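You operate a simulated robot arm through the tools that you are given. There is no shell and no other tool. Be economical: measure what you need, move in short steps, check, and stop when the job is done.

Carry out the task below with a simulated robot arm. There is one attempt and no reset: what you move stays moved.

TASK
Unlock the hand press, seat the cap of the blue valve and lock it again.
Fine: valve from the TO PRESS rack into the DONE tray; leave the swing plate out; red knob back to LOCK.

Only the result counts: the job must be done as asked and must still hold three seconds after the hand-in. Knocking over, shifting, dropping, spilling or breaking anything else fails it. A push-on lid holds only when it is set on centred and level and pressed home; a screw cap is set on level and turned clockwise until tight.

THE ROBOT
A 7-joint arm with a two-finger parallel gripper, fixed in place. Base frame: the origin is at the foot of the arm, x ahead of it, y to its left, z up; the work surface is at about z = 6. Lengths are in mm, angles in degrees, forces in N, time in s.
With the tool pointing down near the work surface it reaches from about 240 to 620 mm from the base axis. Its first joint turns from -66.0 to 66.0 degrees. Payload 2.6 kg.
Tool frame: the origin (TCP) lies between the finger pads and is the grasp point; the fingertips stand 30 mm ahead of it; z points along the fingers, y is the line along which they close. The gripper opens to 94 mm. The fingers are 28 mm wide and 10 mm thick; the gripper's body (50 by 96 mm) begins 55 mm behind the TCP.
Orientation is that of the tool frame in the base frame, as [roll, pitch, yaw] about the fixed x, y, z axes, in that order (R = Rz(yaw) Ry(pitch) Rx(roll)). With the fingers straight down and closing along the base's y, the tool's x points along the base's -x, its y along +y and its z along -z.

THE INTERFACE
- The arm moves only by the tool send_rows. Its argument "series" is text: rows parted by semicolons, each of 6 numbers parted by spaces: the shift along the base's x, y, z in units of 40 mm (1.0 is 40 mm), then the turn, a rotation vector about the base's x, y, z in units of 5 degrees (1.0 is 5 degrees). In form: x y z rx ry rz; .... A call has 1 to 20 rows; each row shifts and turns the commanded pose from where the row before left it. "jaw" is the finger opening in mm, from 0 to 94, set as the call begins (left out, the last holds). A call with a number of a shift or a turn outside -1 to 1 is refused whole. Each row takes 0.2 s and may step no farther than 50 mm and 8.6 degrees from the row before; otherwise, or with a gripper value out of range, the whole call is refused. Where a pose cannot be reached the arm comes as near as it can. A force on the tool above 40 N (or 10 N above the force at the start of the call, whichever is more), or a blocked arm, ends the call early, and 0.2 s more pass. The fingers move at their own pace (about 72 mm/s each) and stop on an object; they squeeze with about 40 N. The grip force told is the motor's: it shows also when the fingers shut on nothing. Time passes only in rows, and 0.2 s behind the last, so rows that do not move let the fingers close. The reply holds the time, the measured pose of the TCP, the force on the tool along the base axes, the opening and the grip force, in the units named above and with some noise.
- Cameras (640 x 400 px; columns grow to the right, rows downward): "scene" is fixed at [24.9, 425.8, 564.9]; the picture's right is [-0.85, -0.52, 0.00], its down [-0.30, 0.49, -0.82] and it looks along [0.43, -0.70, -0.57] (base axes); focal length 222 px, centre (320, 200). "wrist" rides on the gripper at [-37, 0, -58] in the tool frame; the picture's right is [0.00, -1.00, 0.00], its down [0.97, 0.00, -0.24] and it looks along [0.24, 0.00, 0.97] (tool axes); focal length 218 px, centre (320, 200).
- grab_frame(camera): a new picture of that camera. The clock stands still meanwhile.
- pixel_to_xyz(camera, pixels): there is no depth. For up to 12 entries [column, row, z] of the newest picture of that camera ("zoom" is the newest enlarged one), the place [x, y] in the base frame at which the ray of that pixel passes the height z, good to about 2 mm. The clock stands still meanwhile.
- zoom(camera, box): a new picture of the part [left, top, right, bottom] of that camera's present view, enlarged. The clock stands still meanwhile.
- hand_in(): hands the job in; it is judged then, once.

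Work in short steps. Measure before you move; look again where a grasp or a placing could have gone wrong, and mend it. You have 80 turns and 54 pictures in all, those below and enlarged ones among them. Open the gripper and draw the arm clear of the work before you hand the job in, unless the task says otherwise; then end with one line.

The tools are called by a JSON object that holds its "fn" and its "kwargs". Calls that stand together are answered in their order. send_rows: Moves the arm, as the interface text tells. Its arguments: {"type":"object","properties":{"series":{"type":"string"},"jaw":{"type":"number"}},"required":["series"]} The other tools are called the same way: grab_frame (camera) takes a picture; pixel_to_xyz (camera, pixels) gives the place at which the rays of pixels pass given heights; zoom (camera, box) takes an enlarged picture of a part of a camera's view; hand_in () hands the job in.

At the start:

```text
time_s: 0.0
tcp_pos: [293.2, -31.5, 453.9]
tcp_rot: [-180.0, 0.0, -179.9]
force: [-0.9, -0.1, -0.2]
grip_width: 94.2
grip_force: 0.0
```

scene: 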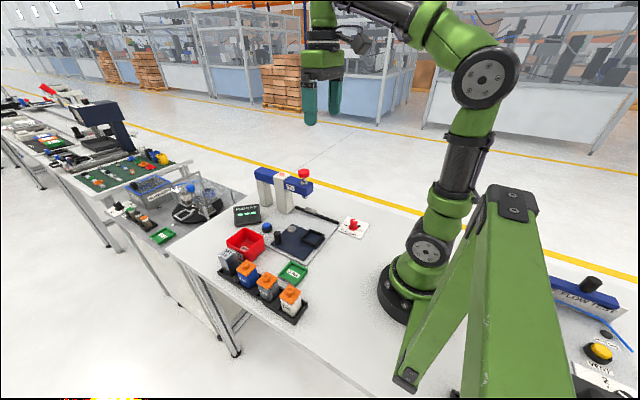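
wrist: 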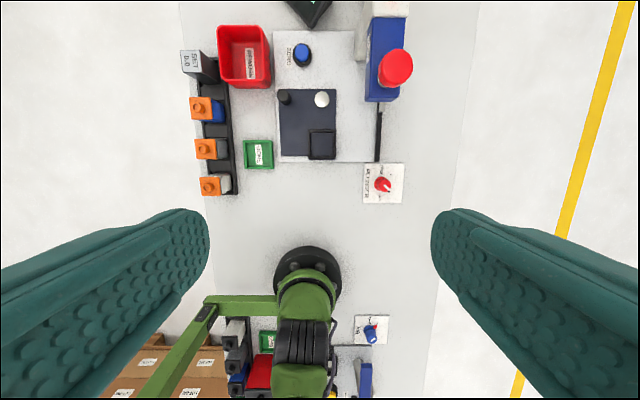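

The overview shows a rack with valves (orange caps), a press with a red knob, a swing plate and green trays. I'll zoom in to read details.

{"fn": "zoom", "kwargs": {"camera": "scene", "box": [200, 150, 400, 330]}}

{"fn": "zoom", "kwargs": {"camera": "wrist", "box": [170, 0, 430, 220]}}

```text
2.22 times, centred on (300, 240) of scene
```

zoom: 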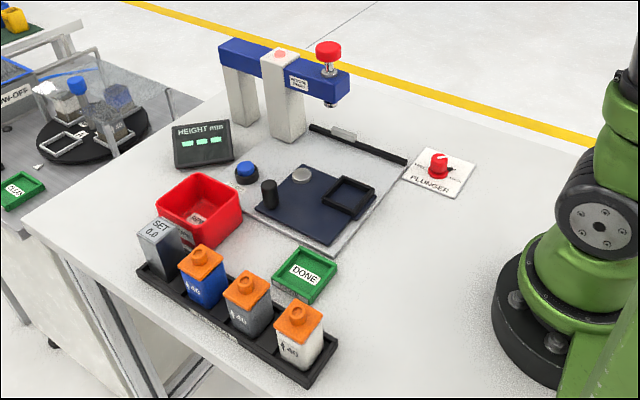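

```text
1.82 times, centred on (300, 110) of wrist
```

zoom: 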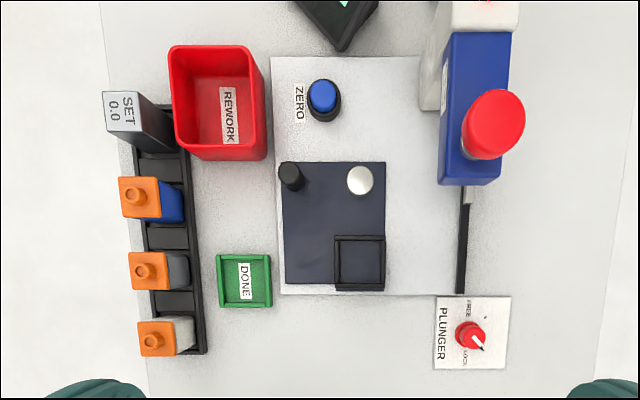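

I'll get rough table positions of the main features from the wrist picture.

{"fn": "pixel_to_xyz", "kwargs": {"camera": "zoom", "pixels": [[472, 336, 20], [360, 180, 15], [291, 177, 40], [360, 263, 15], [495, 125, 150], [244, 281, 8], [133, 195, 70], [475, 150, 120], [462, 240, 10], [180, 150, 10], [345, 70, 6], [194, 350, 10]]}}

{"fn": "pixel_to_xyz", "kwargs": {"camera": "scene", "pixels": [[303, 173, 150], [353, 223, 20], [292, 229, 15], [267, 227, 40], [309, 239, 15], [291, 269, 8], [247, 264, 70]]}}

```text
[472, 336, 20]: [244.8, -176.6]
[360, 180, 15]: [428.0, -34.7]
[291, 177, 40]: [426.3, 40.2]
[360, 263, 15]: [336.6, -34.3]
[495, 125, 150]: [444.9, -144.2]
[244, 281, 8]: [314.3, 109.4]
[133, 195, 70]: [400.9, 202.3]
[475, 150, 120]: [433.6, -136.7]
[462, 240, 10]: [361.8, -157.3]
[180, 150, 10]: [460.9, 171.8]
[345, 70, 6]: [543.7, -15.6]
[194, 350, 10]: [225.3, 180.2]
```

```text
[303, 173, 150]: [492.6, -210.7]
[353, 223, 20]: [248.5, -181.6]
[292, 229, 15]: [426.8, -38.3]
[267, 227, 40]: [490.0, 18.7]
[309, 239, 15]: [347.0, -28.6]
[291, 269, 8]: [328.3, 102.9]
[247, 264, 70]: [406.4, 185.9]
```

The mushroom is near (426,-123, top≈209), the pivot disc at (428,-36), the nest at (337,-34), and the knob at (247,-178). I'll move above the knob for a closer look at its pointer.

{"fn": "send_rows", "kwargs": {"series": "-0.1 -0.58 -0.8 0 0 0;-0.1 -0.58 -0.8 0 0 0;-0.1 -0.58 -0.8 0 0 0;-0.1 -0.58 -0.8 0 0 0;-0.1 -0.58 -0.8 0 0 0;-0.1 -0.58 -0.8 0 0 0", "jaw": 60}}

{"fn": "zoom", "kwargs": {"camera": "wrist", "box": [220, 100, 420, 300]}}

{"fn": "grab_frame", "kwargs": {"camera": "wrist"}}

```text
time_s: 1.4
tcp_pos: [271.0, -166.5, 260.7]
tcp_rot: [-180.0, 0.1, 180.0]
force: [-0.2, 0.1, -0.1]
grip_width: 60.2
grip_force: 0.1
```

```text
2.00 times, centred on (320, 200) of wrist
```

zoom: 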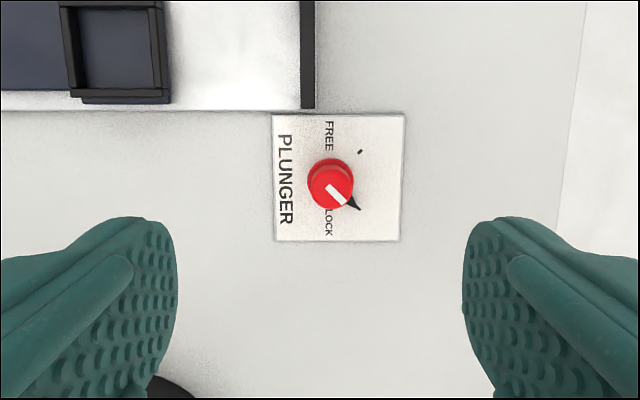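

```text
48 pictures are left
```

wrist: 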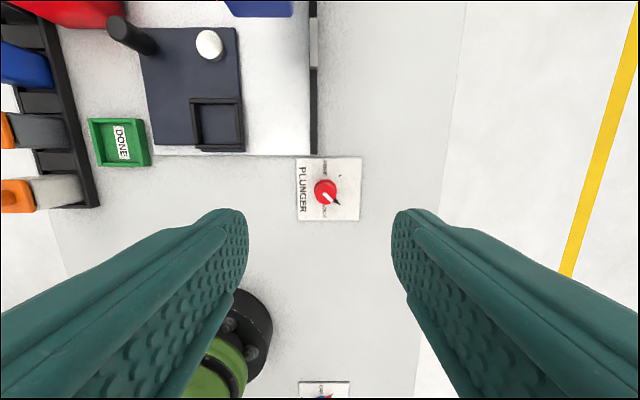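

The pointer is at LOCK (lower right, zoom (360,209)) and the FREE mark is at zoom (359,152), so FREE is a turn of about +90° (CCW from above). Now measuring the knob centre.

{"fn": "pixel_to_xyz", "kwargs": {"camera": "wrist", "pixels": [[325, 192, 30], [325, 192, 20], [339.5, 176, 7], [340, 204.5, 7], [297, 157, 7], [361, 220, 7], [314, 190, 25], [336, 190, 25]]}}

{"fn": "zoom", "kwargs": {"camera": "scene", "box": [320, 200, 384, 240]}}

```text
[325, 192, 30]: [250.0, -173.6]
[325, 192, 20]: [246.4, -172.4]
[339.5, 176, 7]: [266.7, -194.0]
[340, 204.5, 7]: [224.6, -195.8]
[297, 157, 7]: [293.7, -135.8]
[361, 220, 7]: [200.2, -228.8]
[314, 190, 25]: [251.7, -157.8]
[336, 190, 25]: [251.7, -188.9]
```

```text
10.00 times, centred on (352, 220) of scene
```

zoom: 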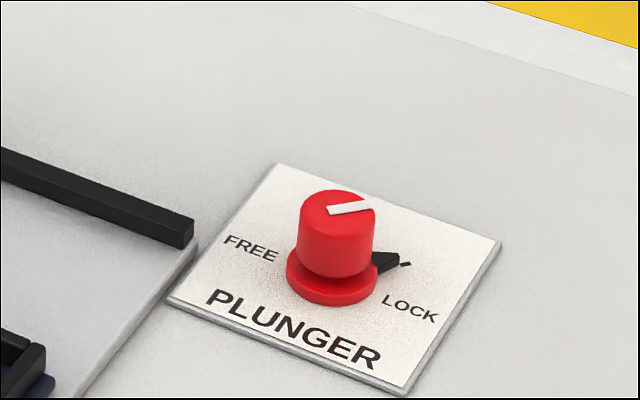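

Next I check the knob's height by crossing the scene ray with the wrist ray.

{"fn": "pixel_to_xyz", "kwargs": {"camera": "scene", "pixels": [[353.7, 221, 20], [353.7, 221, 30], [353.7, 221, 40], [353.3, 228, 8]]}}

{"fn": "pixel_to_xyz", "kwargs": {"camera": "wrist", "pixels": [[325.5, 194, 20], [325.5, 194, 30], [325.5, 194, 40]]}}

```text
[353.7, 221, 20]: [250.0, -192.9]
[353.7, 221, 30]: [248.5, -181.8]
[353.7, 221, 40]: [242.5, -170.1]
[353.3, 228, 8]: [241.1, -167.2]
```

```text
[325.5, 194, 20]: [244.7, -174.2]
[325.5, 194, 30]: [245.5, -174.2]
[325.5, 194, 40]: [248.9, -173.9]
```

The knob is at (247,-174) with its top at about z=37. I'll pre-turn −45° so the 90° turn stays centred, and descend above it.

{"fn": "send_rows", "kwargs": {"series": "-0.067 -0.021 -0.444 0 0 -1;-0.067 -0.021 -0.444 0 0 -1;-0.067 -0.021 -0.444 0 0 -1;-0.067 -0.021 -0.444 0 0 -1;-0.067 -0.021 -0.444 0 0 -1;-0.067 -0.021 -0.444 0 0 -1;-0.067 -0.021 -0.444 0 0 -1;-0.067 -0.021 -0.444 0 0 -1;-0.067 -0.021 -0.444 0 0 -1"}}

{"fn": "grab_frame", "kwargs": {"camera": "wrist"}}

```text
time_s: 3.4
tcp_pos: [247.0, -177.3, 100.2]
tcp_rot: [-180.0, 0.0, 134.9]
force: [-0.6, 0.0, -0.3]
grip_width: 60.1
grip_force: 0.0
```

```text
46 pictures are left
```

wrist: 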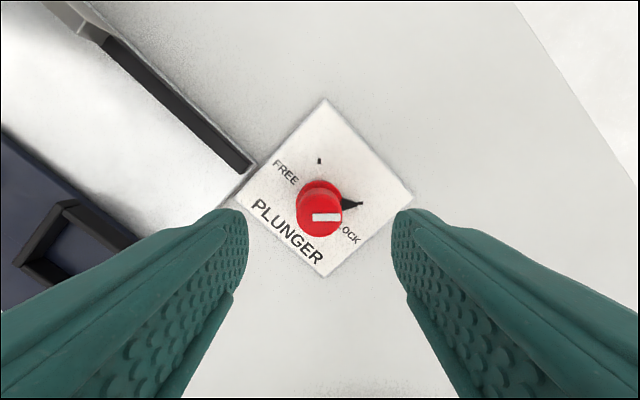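

The knob top is at (320,217), well centred between the fingers; I'll verify its place at z=37.

{"fn": "pixel_to_xyz", "kwargs": {"camera": "wrist", "pixels": [[320, 217, 37], [319.5, 187, 10], [319, 160, 7], [362, 204, 8]]}}

```text
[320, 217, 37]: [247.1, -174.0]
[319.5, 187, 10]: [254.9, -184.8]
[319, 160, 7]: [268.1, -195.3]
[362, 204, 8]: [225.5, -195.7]
```

The knob's at (247,-174). I'll descend to z≈47 with a 3 mm y correction, then close on it.

{"fn": "send_rows", "kwargs": {"series": "0 0.08 -0.33 0 0 0;0 0 -0.33 0 0 0;0 0 -0.33 0 0 0;0 0 -0.33 0 0 0;0 0 0 0 0 0"}}

{"fn": "send_rows", "kwargs": {"series": "0 0 0 0 0 0;0 0 0 0 0 0;0 0 0 0 0 0", "jaw": 0}}

```text
time_s: 4.6
tcp_pos: [246.4, -174.8, 47.7]
tcp_rot: [-179.9, -0.1, 135.0]
force: [0.8, -0.1, -0.4]
grip_width: 60.1
grip_force: 0.1
```

```text
time_s: 5.4
tcp_pos: [245.9, -175.7, 49.0]
tcp_rot: [-179.8, 0.0, 134.9]
force: [-17.8, -16.3, 2.7]
grip_width: 26.9
grip_force: 44.6
```

Gripped at 26.9 mm with about 24 N of sideways force; I'll shift 1 mm along it to relieve, then turn +45° and check.

{"fn": "send_rows", "kwargs": {"series": "-0.025 -0.025 0 0 0 0;0 0 0 0 0 1;0 0 0 0 0 1;0 0 0 0 0 1;0 0 0 0 0 1;0 0 0 0 0 1;0 0 0 0 0 1;0 0 0 0 0 1;0 0 0 0 0 1;0 0 0 0 0 1"}}

{"fn": "grab_frame", "kwargs": {"camera": "wrist"}}

```text
time_s: 7.6
tcp_pos: [245.2, -174.7, 47.7]
tcp_rot: [-179.8, 0.1, -179.9]
force: [8.8, -8.8, 4.9]
grip_width: 26.8
grip_force: 45.1
```

```text
45 pictures are left
```

wrist: 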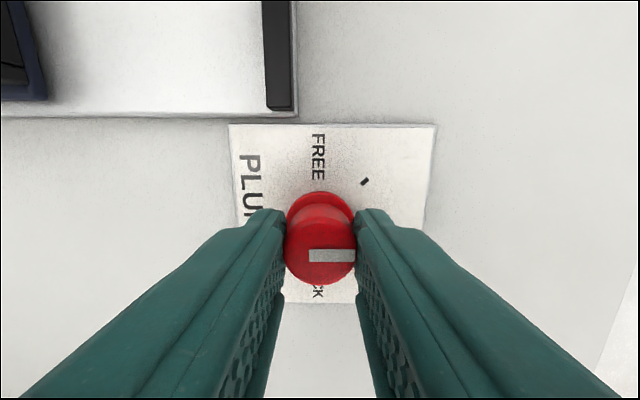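

The knob turned with the fingers (pointer now to image right). Continuing another +45°.

{"fn": "send_rows", "kwargs": {"series": "0 0 0 0 0 1;0 0 0 0 0 1;0 0 0 0 0 1;0 0 0 0 0 1;0 0 0 0 0 1;0 0 0 0 0 1;0 0 0 0 0 1;0 0 0 0 0 1;0 0 0 0 0 1"}}

{"fn": "grab_frame", "kwargs": {"camera": "wrist"}}

```text
time_s: 9.6
tcp_pos: [245.7, -175.2, 48.4]
tcp_rot: [-180.0, 0.0, -134.9]
force: [8.0, 5.1, 11.9]
grip_width: 27.0
grip_force: 44.8
```

```text
44 pictures are left
```

wrist: 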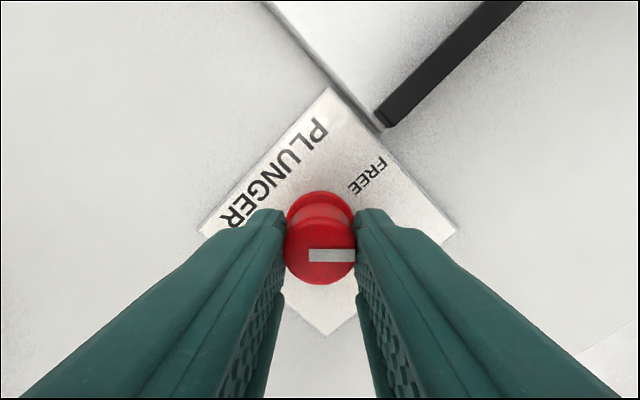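

Turned a full 90°. I'll release, lift and turn the wrist back, then look.

{"fn": "send_rows", "kwargs": {"series": "0 0 0 0 0 0;0 0 0 0 0 0", "jaw": 60}}

{"fn": "send_rows", "kwargs": {"series": "0 0 0.7 0 0 0;0 0 0.7 0 0 0;0 0 0.8 0 0 -1;0 0 0.8 0 0 -1;0 0 0.8 0 0 -1;0 0 0.8 0 0 -1;0 0 0.8 0 0 -1;0 0 0.8 0 0 -1;0 0 0 0 0 -1;0 0 0 0 0 -1;0 0 0 0 0 -1"}}

{"fn": "grab_frame", "kwargs": {"camera": "wrist"}}

```text
time_s: 10.2
tcp_pos: [245.4, -174.2, 48.1]
tcp_rot: [-180.0, 0.1, -135.0]
force: [0.4, 0.6, 0.1]
grip_width: 59.9
grip_force: 0.0
```

```text
time_s: 12.6
tcp_pos: [245.3, -173.5, 297.3]
tcp_rot: [179.9, 0.0, 179.9]
force: [0.6, 0.0, 0.6]
grip_width: 60.2
grip_force: 0.1
```

```text
43 pictures are left
```

wrist: 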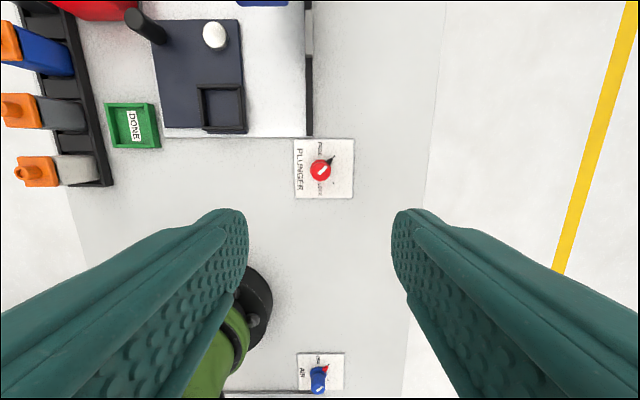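

The pointer is at FREE (≈(331,158)). Next I move over the rack to view the blue valve and the nest.

{"fn": "send_rows", "kwargs": {"series": "0.45 0.95 0 0 0 0;0.45 0.95 0 0 0 0;0.45 0.95 0 0 0 0;0.45 0.95 0 0 0 0;0.45 0.95 0 0 0 0;0.45 0.95 0 0 0 0;0.45 0.95 0 0 0 0;0.45 0.95 0 0 0 0"}}

{"fn": "grab_frame", "kwargs": {"camera": "wrist"}}

{"fn": "zoom", "kwargs": {"camera": "scene", "box": [210, 240, 306, 330]}}

```text
time_s: 14.4
tcp_pos: [386.6, 132.3, 299.6]
tcp_rot: [-180.0, 0.0, 180.0]
force: [0.5, 0.1, 0.1]
grip_width: 59.9
grip_force: 0.2
```

```text
42 pictures are left
```

wrist: 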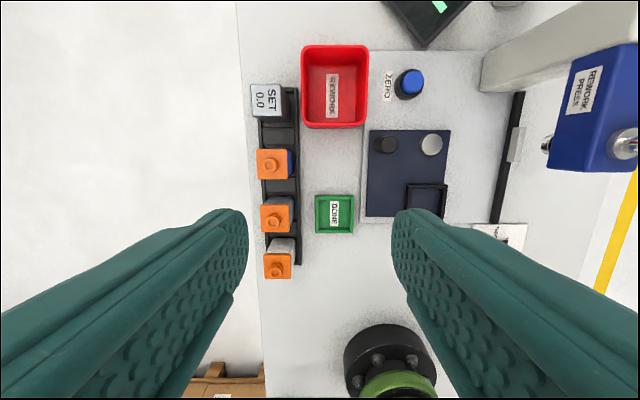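

```text
4.44 times, centred on (258, 285) of scene
```

zoom: 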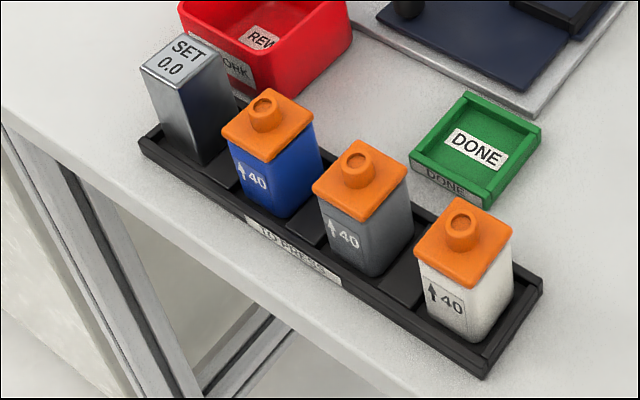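

The blue valve's cap is at wrist (273,164) and scene ≈(246,268). I'll triangulate the valve, nest, tray and handle.

{"fn": "pixel_to_xyz", "kwargs": {"camera": "wrist", "pixels": [[273, 164, 50], [273, 164, 60], [273, 164, 70], [427, 199, 15], [334, 214, 8], [387, 144, 40], [432, 145, 15], [257, 149, 60], [289, 180, 60], [279, 163, 50]]}}

{"fn": "pixel_to_xyz", "kwargs": {"camera": "scene", "pixels": [[245.9, 268.1, 50], [245.9, 268.1, 60], [245.9, 268.1, 70], [276.5, 235, 40], [276.5, 235, 50], [247.9, 289, 12]]}}

{"fn": "zoom", "kwargs": {"camera": "wrist", "box": [240, 70, 460, 260]}}

```text
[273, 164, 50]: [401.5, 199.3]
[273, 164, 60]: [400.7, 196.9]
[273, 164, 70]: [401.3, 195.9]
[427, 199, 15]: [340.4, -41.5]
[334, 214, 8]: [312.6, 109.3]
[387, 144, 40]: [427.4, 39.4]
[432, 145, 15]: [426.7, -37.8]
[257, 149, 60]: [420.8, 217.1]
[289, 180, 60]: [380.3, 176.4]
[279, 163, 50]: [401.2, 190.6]
```

```text
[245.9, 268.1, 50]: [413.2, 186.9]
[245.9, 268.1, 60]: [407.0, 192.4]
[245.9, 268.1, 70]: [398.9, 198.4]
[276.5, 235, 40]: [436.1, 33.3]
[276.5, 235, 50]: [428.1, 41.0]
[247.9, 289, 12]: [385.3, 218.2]
```

```text
2.11 times, centred on (350, 165) of wrist
```

zoom: 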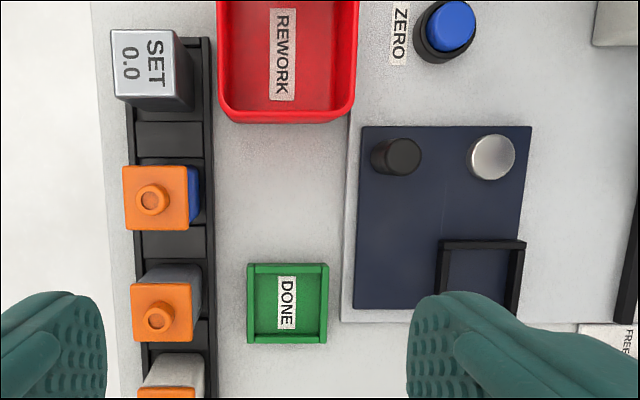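

The blue cap's top is at about (401,196,66). Before choosing a grasp I need the cap overhang, so I'll zoom close.

{"fn": "zoom", "kwargs": {"camera": "scene", "box": [224, 252, 272, 292]}}

{"fn": "zoom", "kwargs": {"camera": "scene", "box": [256, 210, 328, 255]}}

```text
10.00 times, centred on (248, 272) of scene
```

zoom: 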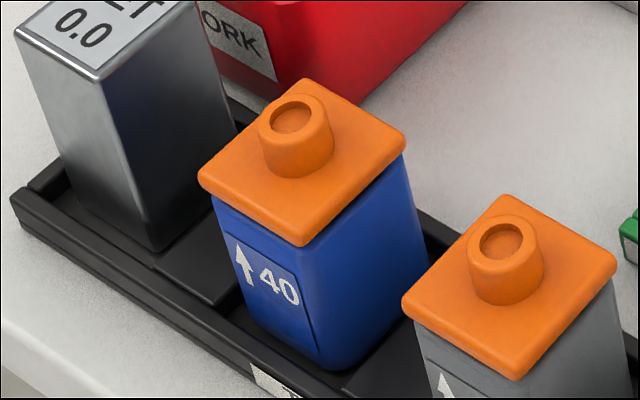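

```text
8.89 times, centred on (292, 232) of scene
```

zoom: 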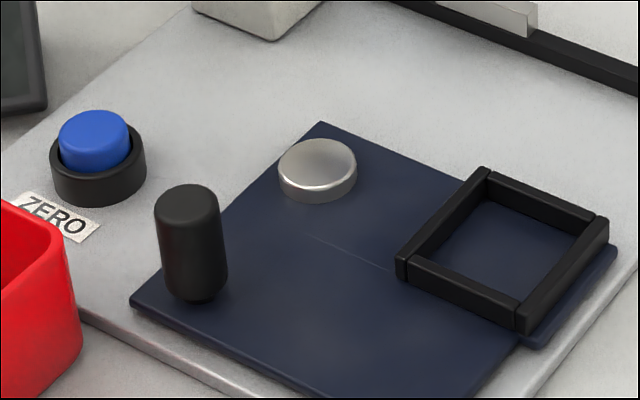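

The cap overhangs the body by only ~2 mm, so a straight-down grip would touch the cap edge as well as hold the valve; I'll try it low with a tiny test lift. First I hover over the blue valve.

{"fn": "send_rows", "kwargs": {"series": "0.072 0.318 -0.8 0 0 0;0.072 0.318 -0.8 0 0 0;0.072 0.318 -0.8 0 0 0;0.072 0.318 -0.8 0 0 0;0.072 0.318 -0.8 0 0 0;0 0 0 0 0 0", "jaw": 66}}

{"fn": "grab_frame", "kwargs": {"camera": "wrist"}}

```text
time_s: 15.8
tcp_pos: [403.0, 191.9, 136.8]
tcp_rot: [-180.0, 0.0, 179.9]
force: [0.4, 0.2, 0.1]
grip_width: 65.9
grip_force: 0.1
```

```text
37 pictures are left
```

wrist: 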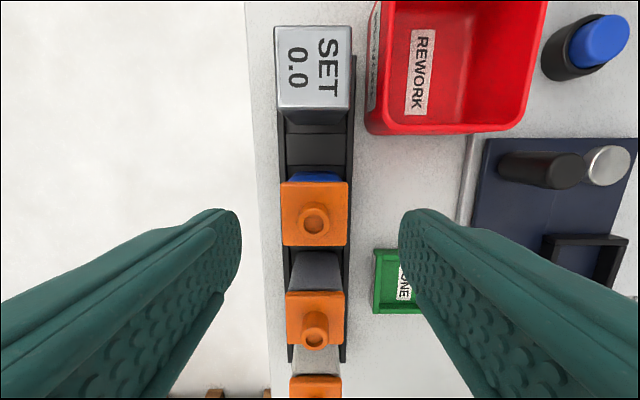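

Cap plate edges: columns 281–348, rows 182–247. Getting coordinates.

{"fn": "pixel_to_xyz", "kwargs": {"camera": "wrist", "pixels": [[281, 182, 66], [348, 247, 66], [314.5, 214.5, 66], [314, 222, 78], [367, 130, 40], [287, 172, 18], [350, 172, 18]]}}

```text
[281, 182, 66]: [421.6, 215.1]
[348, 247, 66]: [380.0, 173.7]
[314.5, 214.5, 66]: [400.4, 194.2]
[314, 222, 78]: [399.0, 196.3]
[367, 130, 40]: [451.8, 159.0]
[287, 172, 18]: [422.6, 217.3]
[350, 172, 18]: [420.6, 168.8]
```

Centre is (400.8,194.6). Descending straight over it to z≈56 (tips at 26).

{"fn": "send_rows", "kwargs": {"series": "-0.05 0.07 -0.4 0 0 0;0 0 -0.4 0 0 0;0 0 -0.4 0 0 0;0 0 -0.4 0 0 0;0 0 -0.4 0 0 0;0 0 0 0 0 0"}}

{"fn": "zoom", "kwargs": {"camera": "scene", "box": [214, 240, 286, 300]}}

```text
time_s: 17.2
tcp_pos: [400.8, 193.5, 55.0]
tcp_rot: [-179.9, 0.0, -179.9]
force: [0.2, 0.1, 0.3]
grip_width: 65.9
grip_force: 0.0
```

```text
6.67 times, centred on (250, 270) of scene
```

zoom: 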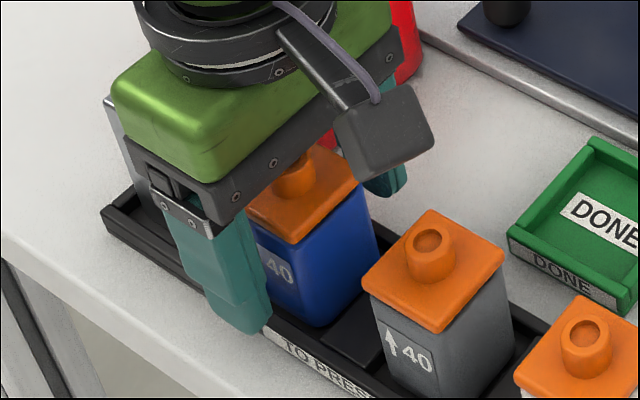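

Fingers straddle the valve. Closing and reading the width (≈36 = body, ≈41 = cap edge).

{"fn": "send_rows", "kwargs": {"series": "0 0.02 0 0 0 0;0 0 0 0 0 0;0 0 0 0 0 0;0 0 0 0 0 0", "jaw": 30}}

{"fn": "zoom", "kwargs": {"camera": "scene", "box": [214, 240, 286, 300]}}

```text
time_s: 18.2
tcp_pos: [401.8, 194.6, 53.8]
tcp_rot: [180.0, 0.0, 179.9]
force: [0.6, -1.9, 2.8]
grip_width: 44.0
grip_force: 40.2
```

```text
6.67 times, centred on (250, 270) of scene
```

zoom: 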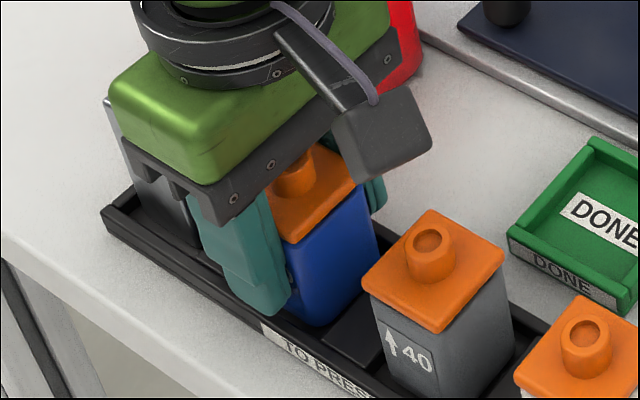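

Width 44 suggests the pads are on the cap edge. I'll do a small 6 mm test lift and see whether the body follows.

{"fn": "send_rows", "kwargs": {"series": "0 0 0.05 0 0 0;0 0 0.05 0 0 0;0 0 0.05 0 0 0;0 0 0 0 0 0"}}

{"fn": "zoom", "kwargs": {"camera": "scene", "box": [224, 252, 272, 292]}}

```text
time_s: 19.2
tcp_pos: [401.5, 196.7, 64.4]
tcp_rot: [180.0, 0.0, -180.0]
force: [1.1, -1.3, -1.3]
grip_width: 43.7
grip_force: 39.9
```

```text
10.00 times, centred on (248, 272) of scene
```

zoom: 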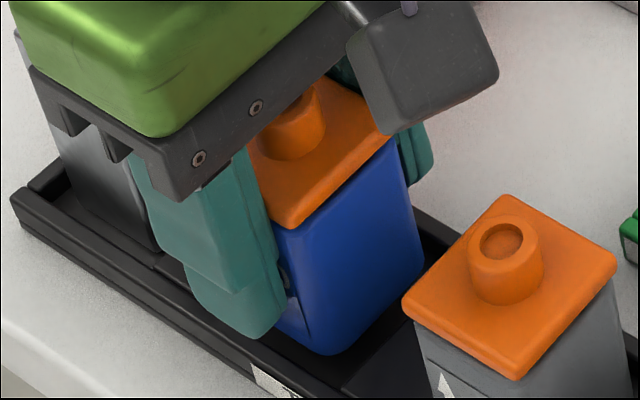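

The body bottom corner moved up (row 368→354) along with the cap (245→228), so the whole valve lifts. Lifting a bit further and checking.

{"fn": "send_rows", "kwargs": {"series": "0 0 0.15 0 0 0;0 0 0.15 0 0 0;0 0 0.2 0 0 0;0 0 0.2 0 0 0;0 0 0 0 0 0"}}

{"fn": "zoom", "kwargs": {"camera": "scene", "box": [214, 232, 286, 292]}}

```text
time_s: 20.4
tcp_pos: [399.6, 197.1, 91.5]
tcp_rot: [179.9, 0.1, 180.0]
force: [0.0, -0.5, -2.0]
grip_width: 43.8
grip_force: 40.2
```

```text
6.67 times, centred on (250, 262) of scene
```

zoom: 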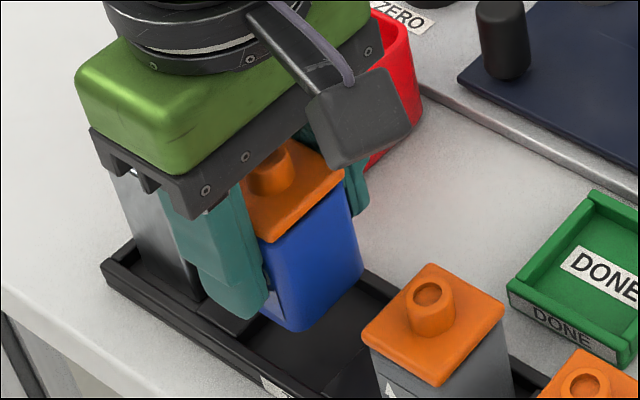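

The whole valve is held. I'll lift and move to a spot just short of the nest, so the wrist camera looks down on it unobstructed.

{"fn": "send_rows", "kwargs": {"series": "0 0 0.7 0 0 0;0 0 0.7 0 0 0;0 0 0.7 0 0 0;0 0 0.6 0 0 0;-0.3 -0.73 0 0 0 0;-0.3 -0.73 0 0 0 0;-0.3 -0.73 0 0 0 0;-0.3 -0.73 0 0 0 0;-0.3 -0.73 0 0 0 0;-0.3 -0.73 0 0 0 0;-0.3 -0.73 0 0 0 0;-0.3 -0.73 0 0 0 0;0 0 0 0 0 0"}}

{"fn": "grab_frame", "kwargs": {"camera": "wrist"}}

```text
time_s: 23.2
tcp_pos: [304.9, -35.3, 201.1]
tcp_rot: [-180.0, 0.1, -180.0]
force: [-0.4, 0.0, -1.0]
grip_width: 43.7
grip_force: 39.8
```

```text
32 pictures are left
```

wrist: 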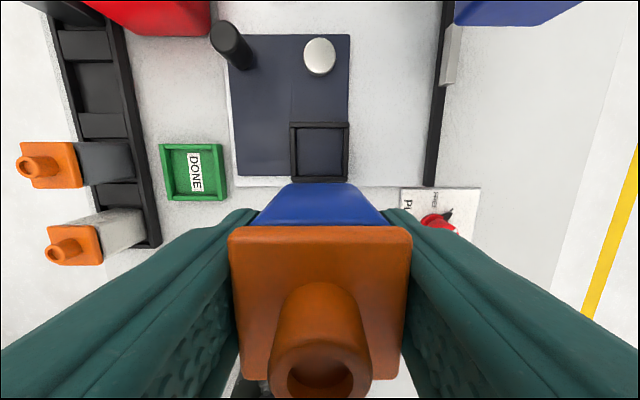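

The nest is visible at about (320,152). Zooming for accurate corners.

{"fn": "zoom", "kwargs": {"camera": "wrist", "box": [272, 105, 368, 195]}}

```text
4.44 times, centred on (320, 150) of wrist
```

zoom: 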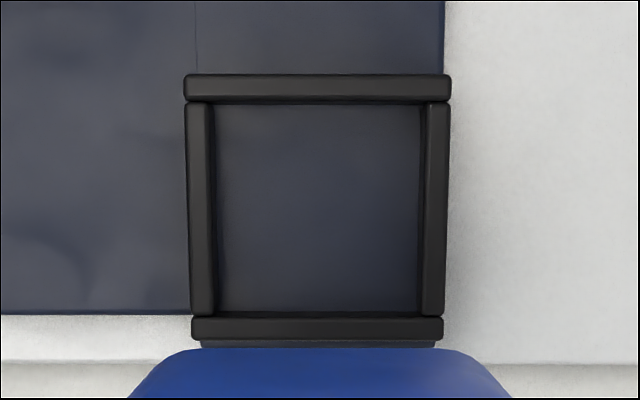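

Inner wall-top corners in zoom: (210,103),(428,103),(214,317),(422,317). Converting at candidate heights.

{"fn": "pixel_to_xyz", "kwargs": {"camera": "zoom", "pixels": [[210, 103, 20], [428, 103, 20], [214, 317, 20], [422, 317, 20], [184, 74, 20], [452, 74, 20], [190, 340, 20], [443, 340, 20]]}}

{"fn": "pixel_to_xyz", "kwargs": {"camera": "wrist", "pixels": [[320, 55, 18], [320, 55, 22], [229, 38, 50], [350, 35, 12], [232, 175, 12], [437, 185, 14]]}}

```text
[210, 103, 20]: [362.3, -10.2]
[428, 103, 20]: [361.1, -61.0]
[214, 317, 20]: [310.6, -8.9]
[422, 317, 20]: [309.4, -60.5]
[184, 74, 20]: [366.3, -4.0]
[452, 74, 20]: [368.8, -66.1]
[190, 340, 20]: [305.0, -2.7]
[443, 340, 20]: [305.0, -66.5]
```

```text
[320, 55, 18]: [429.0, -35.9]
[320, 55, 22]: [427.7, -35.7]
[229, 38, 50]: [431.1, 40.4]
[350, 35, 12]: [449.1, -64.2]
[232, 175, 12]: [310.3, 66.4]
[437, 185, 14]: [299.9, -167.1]
```

The nest's inner opening is ~51 mm, centred at (336,-35). Moving over it and down to z≈80 to check alignment.

{"fn": "send_rows", "kwargs": {"series": "0.4 0 -0.3 0 0 0;0.39 0 -0.4 0 0 0;0 0 -0.6 0 0 0;0 0 -0.6 0 0 0;0 0 -0.6 0 0 0;0 0 -0.5 0 0 0;0 0 0 0 0 0"}}

{"fn": "zoom", "kwargs": {"camera": "scene", "box": [272, 200, 352, 260]}}

{"fn": "grab_frame", "kwargs": {"camera": "wrist"}}

```text
time_s: 24.8
tcp_pos: [335.6, -37.3, 77.0]
tcp_rot: [-179.9, -0.1, -180.0]
force: [-0.5, -0.7, -0.8]
grip_width: 44.1
grip_force: 40.3
```

```text
6.67 times, centred on (312, 230) of scene
```

zoom: 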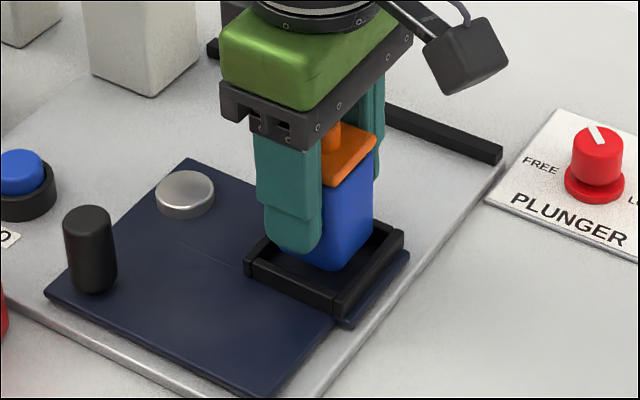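

```text
29 pictures are left
```

wrist: 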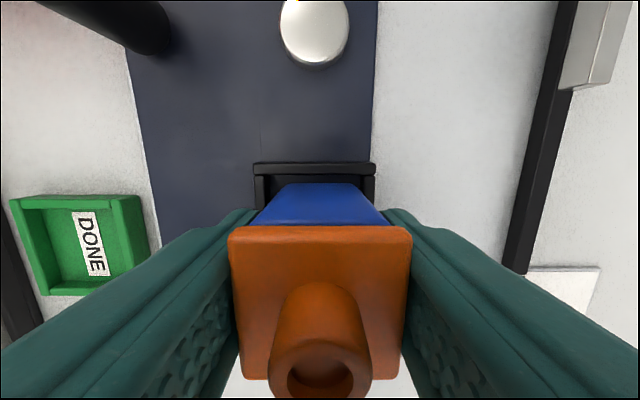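

The nest's far wall spans columns 253–376 (centre 314.5) while the valve is at 320, so I shift ~2.7 mm in +y and descend slowly.

{"fn": "send_rows", "kwargs": {"series": "0 0.068 0 0 0 0;0 0 -0.1 0 0 0;0 0 -0.1 0 0 0;0 0 -0.08 0 0 0;0 0 0 0 0 0"}}

{"fn": "zoom", "kwargs": {"camera": "scene", "box": [280, 210, 336, 252]}}

```text
time_s: 26.0
tcp_pos: [336.9, -33.7, 67.5]
tcp_rot: [-180.0, 0.0, 180.0]
force: [-0.4, -0.6, -0.4]
grip_width: 44.0
grip_force: 40.3
```

```text
9.52 times, centred on (308, 231) of scene
```

zoom: 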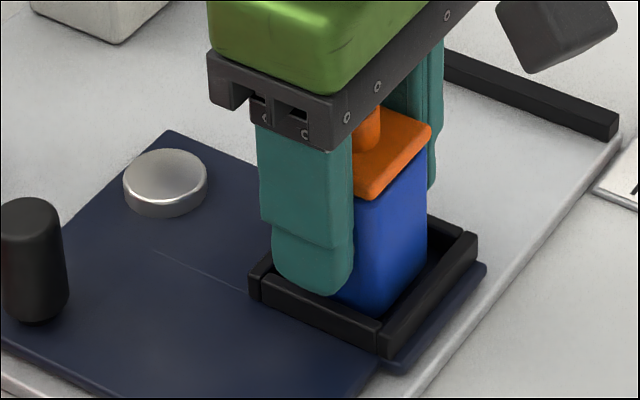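

The valve is entering the nest without contact. Continuing down in 2 mm steps until I feel the floor.

{"fn": "send_rows", "kwargs": {"series": "0 0 -0.05 0 0 0;0 0 -0.05 0 0 0;0 0 -0.05 0 0 0;0 0 0 0 0 0"}}

{"fn": "send_rows", "kwargs": {"series": "0 0 -0.04 0 0 0;0 0 0 0 0 0"}}

```text
time_s: 27.0
tcp_pos: [337.5, -34.5, 61.8]
tcp_rot: [-179.8, 0.4, -179.9]
force: [-1.4, 1.8, 27.5]
grip_width: 44.0
grip_force: 40.5
```

```text
time_s: 27.6
tcp_pos: [337.1, -35.3, 60.1]
tcp_rot: [-179.9, 0.2, -180.0]
force: [3.1, 0.1, 27.2]
grip_width: 43.8
grip_force: 40.0
```

27 N upward: the valve is on the nest floor. I'll release gently and rise, then check.

{"fn": "send_rows", "kwargs": {"series": "0 0 0.02 0 0 0;0 0 0 0 0 0;0 0 0 0 0 0", "jaw": 66}}

{"fn": "send_rows", "kwargs": {"series": "0 0 0.3 0 0 0;0 0 0.5 0 0 0;0 0 0.8 0 0 0;0 0 0.8 0 0 0;0 0 0.8 0 0 0;0 0 0 0 0 0"}}

{"fn": "grab_frame", "kwargs": {"camera": "wrist"}}

{"fn": "zoom", "kwargs": {"camera": "scene", "box": [256, 165, 366, 245]}}

```text
time_s: 28.4
tcp_pos: [336.3, -35.0, 59.8]
tcp_rot: [-180.0, 0.1, 180.0]
force: [-0.1, -0.2, -0.3]
grip_width: 66.1
grip_force: 0.1
```

```text
time_s: 29.8
tcp_pos: [338.2, -33.6, 189.7]
tcp_rot: [179.9, 0.0, -179.9]
force: [-0.9, 0.8, 0.2]
grip_width: 65.9
grip_force: 0.0
```

```text
27 pictures are left
```

wrist: 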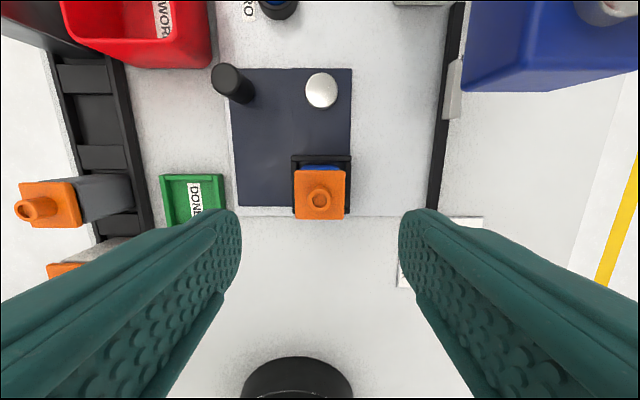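

```text
5.00 times, centred on (311, 205) of scene
```

zoom: 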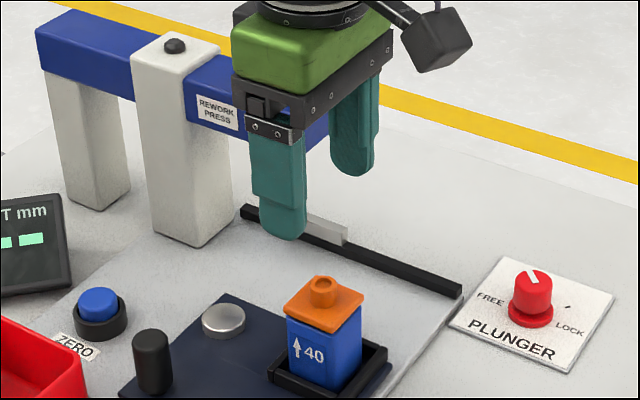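

The valve sits in the nest with its cap on. Now the handle: measuring pivot (321,90) and handle top (226,77), and the valve's new place.

{"fn": "pixel_to_xyz", "kwargs": {"camera": "wrist", "pixels": [[321, 90, 20], [226, 77, 50], [226, 77, 45], [243, 95, 14], [320, 193, 66], [351, 69, 12], [232, 69, 12], [606, 6, 110]]}}

{"fn": "pixel_to_xyz", "kwargs": {"camera": "scene", "pixels": [[286, 233, 45], [286, 233, 50], [286.5, 241.5, 14], [300, 229, 18]]}}

```text
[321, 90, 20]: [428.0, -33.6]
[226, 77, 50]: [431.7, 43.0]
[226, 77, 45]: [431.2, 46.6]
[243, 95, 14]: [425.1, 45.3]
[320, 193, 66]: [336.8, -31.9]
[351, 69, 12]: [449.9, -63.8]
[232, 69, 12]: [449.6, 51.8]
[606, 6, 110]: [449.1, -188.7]
```

```text
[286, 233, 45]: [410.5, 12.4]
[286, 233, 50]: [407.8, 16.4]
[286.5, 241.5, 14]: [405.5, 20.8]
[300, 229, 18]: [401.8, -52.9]
```

Pivot ≈(428,-35), handle ≈(429,42). I move above the handle, pre-turned −45° so the 90° swing stays centred in wrist range.

{"fn": "send_rows", "kwargs": {"series": "0.253 0.211 0 0 0 -1;0.253 0.211 0 0 0 -1;0.253 0.211 -0.2 0 0 -1;0.253 0.211 -0.2 0 0 -1;0.253 0.211 -0.3 0 0 -1;0.253 0.211 -0.3 0 0 -1;0.253 0.211 -0.3 0 0 -1;0.253 0.211 -0.3 0 0 -1;0.253 0.211 -0.3 0 0 -1;0 0 0 0 0 0", "jaw": 56}}

{"fn": "grab_frame", "kwargs": {"camera": "wrist"}}

```text
time_s: 32.0
tcp_pos: [426.2, 40.6, 113.7]
tcp_rot: [-179.9, 0.0, 135.0]
force: [0.2, -0.2, 0.6]
grip_width: 55.9
grip_force: 0.1
```

```text
25 pictures are left
```

wrist: 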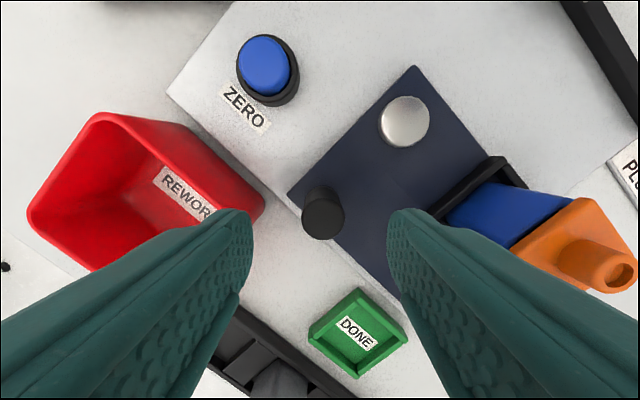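

Handle top is at (322,216), between the fingers; checking its coordinates and the red bin's nearest corner at (258,213).

{"fn": "pixel_to_xyz", "kwargs": {"camera": "wrist", "pixels": [[322, 215, 49], [258, 213, 10], [262, 207, 50], [404, 121, 18]]}}

```text
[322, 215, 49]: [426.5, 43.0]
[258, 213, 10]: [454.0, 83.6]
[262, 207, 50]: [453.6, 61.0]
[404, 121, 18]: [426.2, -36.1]
```

The bin corner (~(454,61–84)) would be too close to a diagonal finger, so I'll turn back to yaw 180 (fingers along y, clear of x>452) with a smaller opening, and descend to z≈54.

{"fn": "send_rows", "kwargs": {"series": "0 0 0 0 0 1;0 0 0 0 0 1;0 0 0 0 0 1;0 0 0 0 0 1;0 0 0 0 0 1;0 0 0 0 0 1;0 0 0 0 0 1;0 0 0 0 0 1;0 0 0 0 0 1;0.03 0.04 0 0 0 0;0 0 -0.4 0 0 0;0 0 0 0 0 0", "jaw": 44}}

{"fn": "grab_frame", "kwargs": {"camera": "wrist"}}

```text
time_s: 34.6
tcp_pos: [428.9, 41.8, 97.8]
tcp_rot: [179.9, 0.1, -179.9]
force: [0.6, -0.3, 0.5]
grip_width: 44.1
grip_force: 0.0
```

```text
24 pictures are left
```

wrist: 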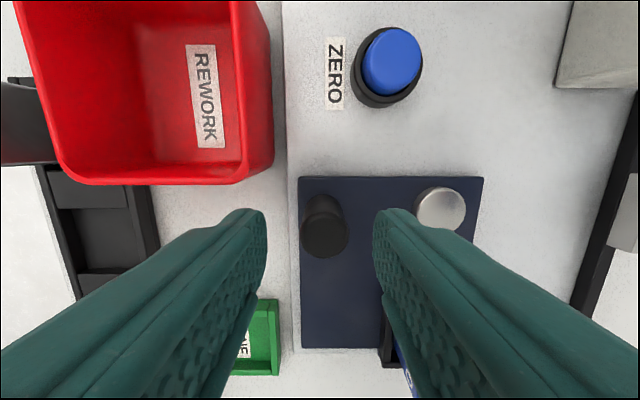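

The handle top appears at (325,234); verifying before going down.

{"fn": "pixel_to_xyz", "kwargs": {"camera": "wrist", "pixels": [[325, 235, 49], [325, 235, 45], [324, 205, 16], [440, 209, 18]]}}

```text
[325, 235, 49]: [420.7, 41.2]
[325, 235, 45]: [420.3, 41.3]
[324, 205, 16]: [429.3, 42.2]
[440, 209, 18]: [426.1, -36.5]
```

Position ambiguity in x is only a few mm; I shift −3 mm in x, descend to z≈54 and close on the handle.

{"fn": "send_rows", "kwargs": {"series": "-0.08 -0.01 -0.4 0 0 0;0 0 -0.35 0 0 0;0 0 -0.35 0 0 0;0 0 0 0 0 0"}}

{"fn": "send_rows", "kwargs": {"series": "0 0 0 0 0 0;0 0 0 0 0 0;0 0 0 0 0 0", "jaw": 10}}

{"fn": "grab_frame", "kwargs": {"camera": "wrist"}}

```text
time_s: 35.6
tcp_pos: [425.7, 43.9, 53.7]
tcp_rot: [-180.0, 0.0, -180.0]
force: [-0.5, 0.2, 0.1]
grip_width: 44.1
grip_force: 0.1
```

```text
time_s: 36.4
tcp_pos: [426.2, 39.9, 52.2]
tcp_rot: [-179.8, 0.0, 179.7]
force: [-1.4, -21.9, -1.0]
grip_width: 23.8
grip_force: 45.0
```

```text
23 pictures are left
```

wrist: 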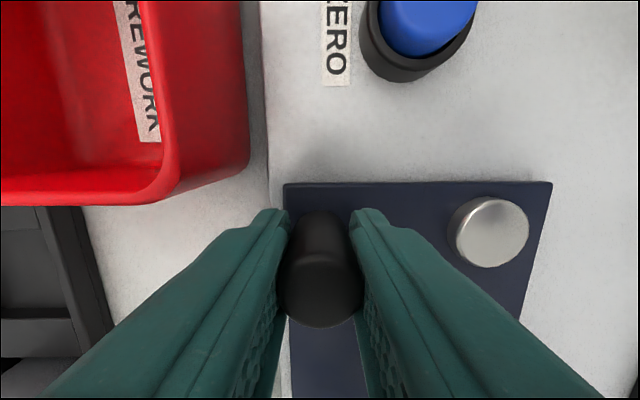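

The handle is gripped (23.8 mm). I'll relieve the sideways force and swing the first 30° along the arc, turning with it.

{"fn": "send_rows", "kwargs": {"series": "0 -0.035 0 0 0 0;-0.1645 -0.0072 0 0 0 1;-0.1633 -0.0215 0 0 0 1;-0.1608 -0.0356 0 0 0 1;-0.1571 -0.0495 0 0 0 1;-0.1522 -0.063 0 0 0 1;-0.1461 -0.076 0 0 0 1"}}

{"fn": "zoom", "kwargs": {"camera": "scene", "box": [240, 160, 368, 250]}}

```text
time_s: 38.0
tcp_pos: [389.0, 30.4, 53.1]
tcp_rot: [-180.0, 0.2, -149.7]
force: [9.3, -7.1, 0.6]
grip_width: 23.8
grip_force: 44.7
```

```text
4.44 times, centred on (304, 205) of scene
```

zoom: 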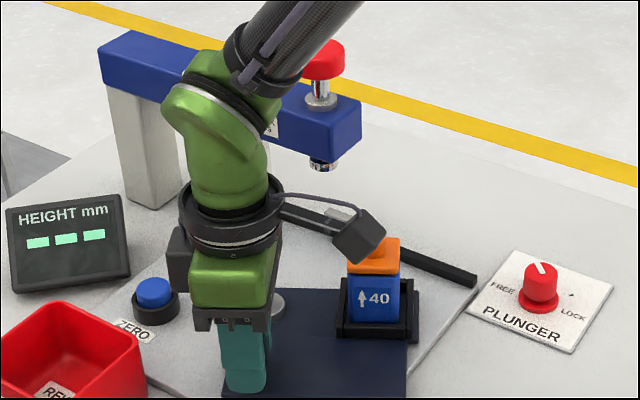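

The plate swings with valve upright. Next 30°.

{"fn": "send_rows", "kwargs": {"series": "-0.1389 -0.0885 0 0 0 1;-0.1307 -0.1003 0 0 0 1;-0.1214 -0.1113 0 0 0 1;-0.1113 -0.1214 0 0 0 1;-0.1003 -0.1307 0 0 0 1;-0.0885 -0.1389 0 0 0 1"}}

{"fn": "zoom", "kwargs": {"camera": "scene", "box": [240, 160, 368, 250]}}

```text
time_s: 39.4
tcp_pos: [359.8, 1.8, 52.7]
tcp_rot: [-179.9, 0.0, -119.8]
force: [6.9, -3.4, 9.5]
grip_width: 23.7
grip_force: 44.2
```

```text
4.44 times, centred on (304, 205) of scene
```

zoom: 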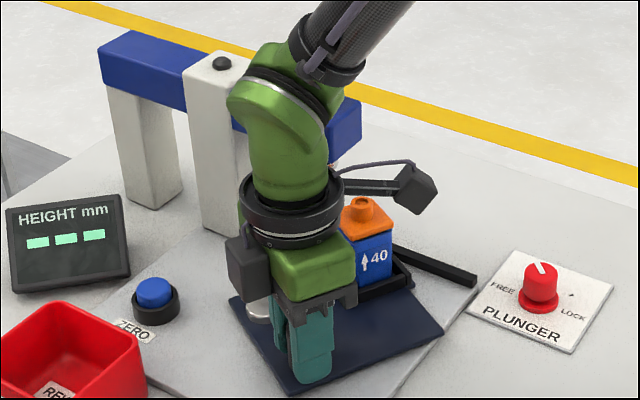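

Swinging smoothly. Last 30°.

{"fn": "send_rows", "kwargs": {"series": "-0.076 -0.1461 0 0 0 1;-0.063 -0.1522 0 0 0 1;-0.0495 -0.1571 0 0 0 1;-0.0356 -0.1608 0 0 0 1;-0.0215 -0.1633 0 0 0 1;-0.0072 -0.1645 0 0 0 1;0 0 0 0 0 0"}}

{"fn": "grab_frame", "kwargs": {"camera": "wrist"}}

```text
time_s: 41.0
tcp_pos: [349.4, -33.1, 53.4]
tcp_rot: [-179.8, 0.2, -89.6]
force: [22.5, 1.8, -10.8]
grip_width: 23.8
grip_force: 45.2
```

```text
20 pictures are left
```

wrist: 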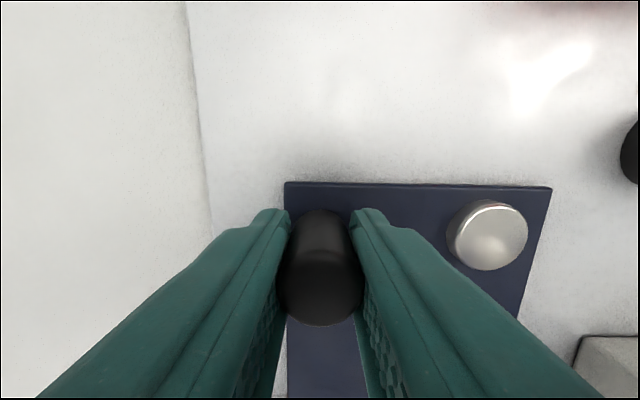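

At (349,-33), nearly 90°. I'll nudge a little further to feel for an end stop, relieving x by 1 mm.

{"fn": "send_rows", "kwargs": {"series": "0.03 -0.05 0 0 0 0.3;0 -0.05 0 0 0 0.4;0 0 0 0 0 0"}}

{"fn": "zoom", "kwargs": {"camera": "scene", "box": [260, 150, 380, 240]}}

```text
time_s: 41.8
tcp_pos: [350.1, -35.2, 53.8]
tcp_rot: [179.9, 0.3, -86.2]
force: [-1.4, 25.3, 14.2]
grip_width: 23.5
grip_force: 45.2
```

```text
4.44 times, centred on (320, 195) of scene
```

zoom: 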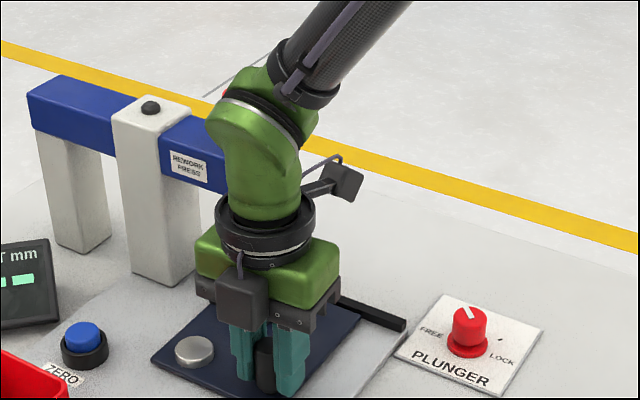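

+25 N in y: the end stop is reached. Releasing, rising clear, and turning the wrist back.

{"fn": "send_rows", "kwargs": {"series": "0 0.03 0 0 0 0;0 0 0 0 0 0", "jaw": 44}}

{"fn": "send_rows", "kwargs": {"series": "0 0 0.7 0 0 0;0 0 0.8 0 0 0;0 0 0.8 0 0 -1;0 0 0.8 0 0 -1;0 0 0.8 0 0 -1;0 0 0.8 0 0 -1;0 0 0.6 0 0 -1;0 0 0.6 0 0 -1;0 0 0 0 0 -1;0 0 0 0 0 -1;0 0 0 0 0 -1;0 0 0 0 0 -1;0 0 0 0 0 -1;0 0 0 0 0 -1;0 0 0 0 0 -1;0 0 0 0 0 -1;0 0 0 0 0 -1;0 0 0 0 0 -1;0 0 0 0 0 -1;0 0 0 0 0 -1"}}

{"fn": "grab_frame", "kwargs": {"camera": "wrist"}}

{"fn": "zoom", "kwargs": {"camera": "scene", "box": [240, 150, 368, 250]}}

```text
time_s: 42.4
tcp_pos: [349.3, -38.3, 52.3]
tcp_rot: [180.0, 0.0, -86.6]
force: [-0.3, 0.4, -0.1]
grip_width: 43.9
grip_force: 0.1
```

```text
time_s: 46.6
tcp_pos: [351.1, -37.1, 287.7]
tcp_rot: [-180.0, 0.0, -176.7]
force: [0.7, -0.5, -0.9]
grip_width: 44.3
grip_force: 0.0
```

```text
18 pictures are left
```

wrist: 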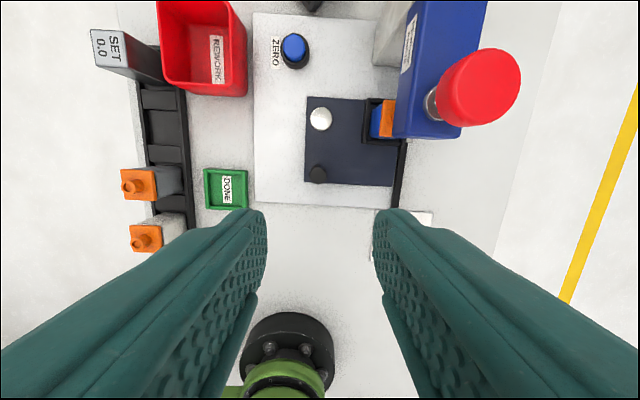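

```text
4.00 times, centred on (304, 200) of scene
```

zoom: 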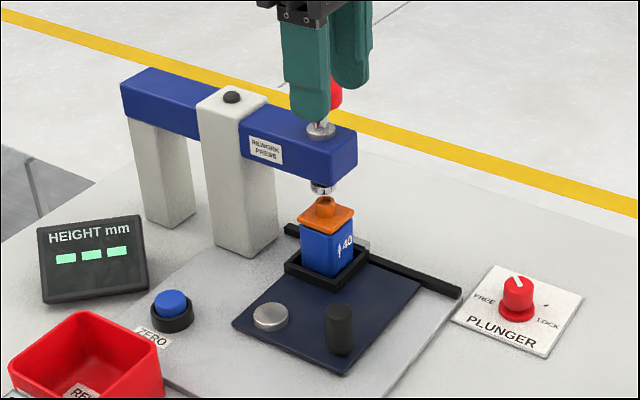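

The valve is below the plunger. Locating the red mushroom (480,87) at its top height.

{"fn": "pixel_to_xyz", "kwargs": {"camera": "wrist", "pixels": [[480, 87, 205], [480, 87, 210], [480, 87, 215], [380, 121, 30]]}}

{"fn": "pixel_to_xyz", "kwargs": {"camera": "scene", "pixels": [[303.5, 172, 205], [303.5, 172, 210], [303.5, 172, 215]]}}

```text
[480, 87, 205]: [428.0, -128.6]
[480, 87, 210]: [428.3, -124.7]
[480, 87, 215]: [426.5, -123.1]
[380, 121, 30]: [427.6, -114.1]
```

```text
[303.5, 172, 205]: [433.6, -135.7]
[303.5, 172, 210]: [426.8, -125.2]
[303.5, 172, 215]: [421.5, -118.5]
```

Mushroom at (427,-125), top ≈210. I'll close the fingers and move above it (tips ~25 mm clear).

{"fn": "send_rows", "kwargs": {"series": "0.38 -0.44 0 0 0 -0.66;0.38 -0.44 0 0 0 0;0.38 -0.44 0 0 0 0;0.38 -0.44 0 0 0 0;0.38 -0.44 0 0 0 0;0 0 -0.45 0 0 0;0 0 0 0 0 0", "jaw": 0}}

{"fn": "grab_frame", "kwargs": {"camera": "wrist"}}

```text
time_s: 48.2
tcp_pos: [427.8, -126.5, 271.1]
tcp_rot: [-180.0, 0.0, -179.8]
force: [-0.3, 0.6, 0.2]
grip_width: 0.0
grip_force: 33.0
```

```text
16 pictures are left
```

wrist: 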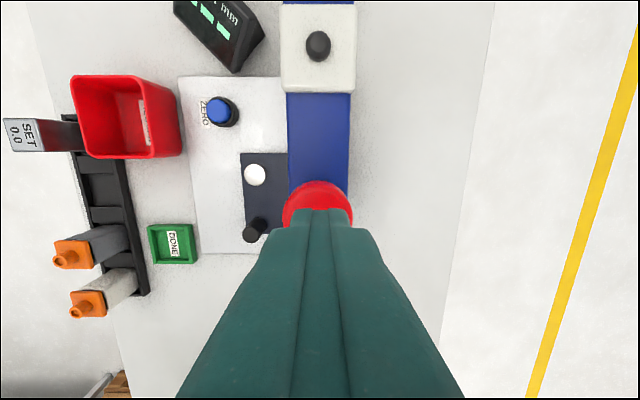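

The mushroom is centred under the closed fingers (columns 283–353). Pressing down in small steps.

{"fn": "send_rows", "kwargs": {"series": "0 0 -0.2 0 0 0;0 0 -0.2 0 0 0;0 0 -0.2 0 0 0;0 0 -0.15 0 0 0;0 0 -0.1 0 0 0;0 0 -0.1 0 0 0;0 0 -0.1 0 0 0;0 0 -0.1 0 0 0;0 0 -0.1 0 0 0;0 0 -0.1 0 0 0"}}

```text
time_s: 50.0
tcp_pos: [427.2, -125.2, 232.4]
tcp_rot: [-179.8, 0.5, -179.9]
force: [-4.2, 1.4, 5.9]
grip_width: 0.0
grip_force: 32.6
stopped in row 9: the force on the tool passed its limit (the readings are from after the stop); the commanded pose is now the measured one
```

Force exceeded the limit at z≈232. I'll check the press and the height display.

{"fn": "zoom", "kwargs": {"camera": "scene", "box": [240, 150, 368, 230]}}

```text
5.00 times, centred on (304, 190) of scene
```

zoom: 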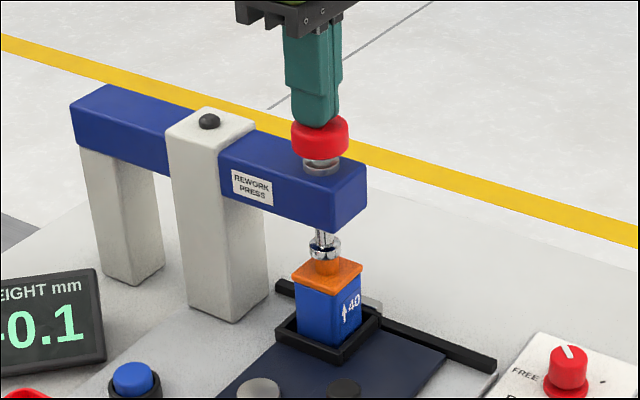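

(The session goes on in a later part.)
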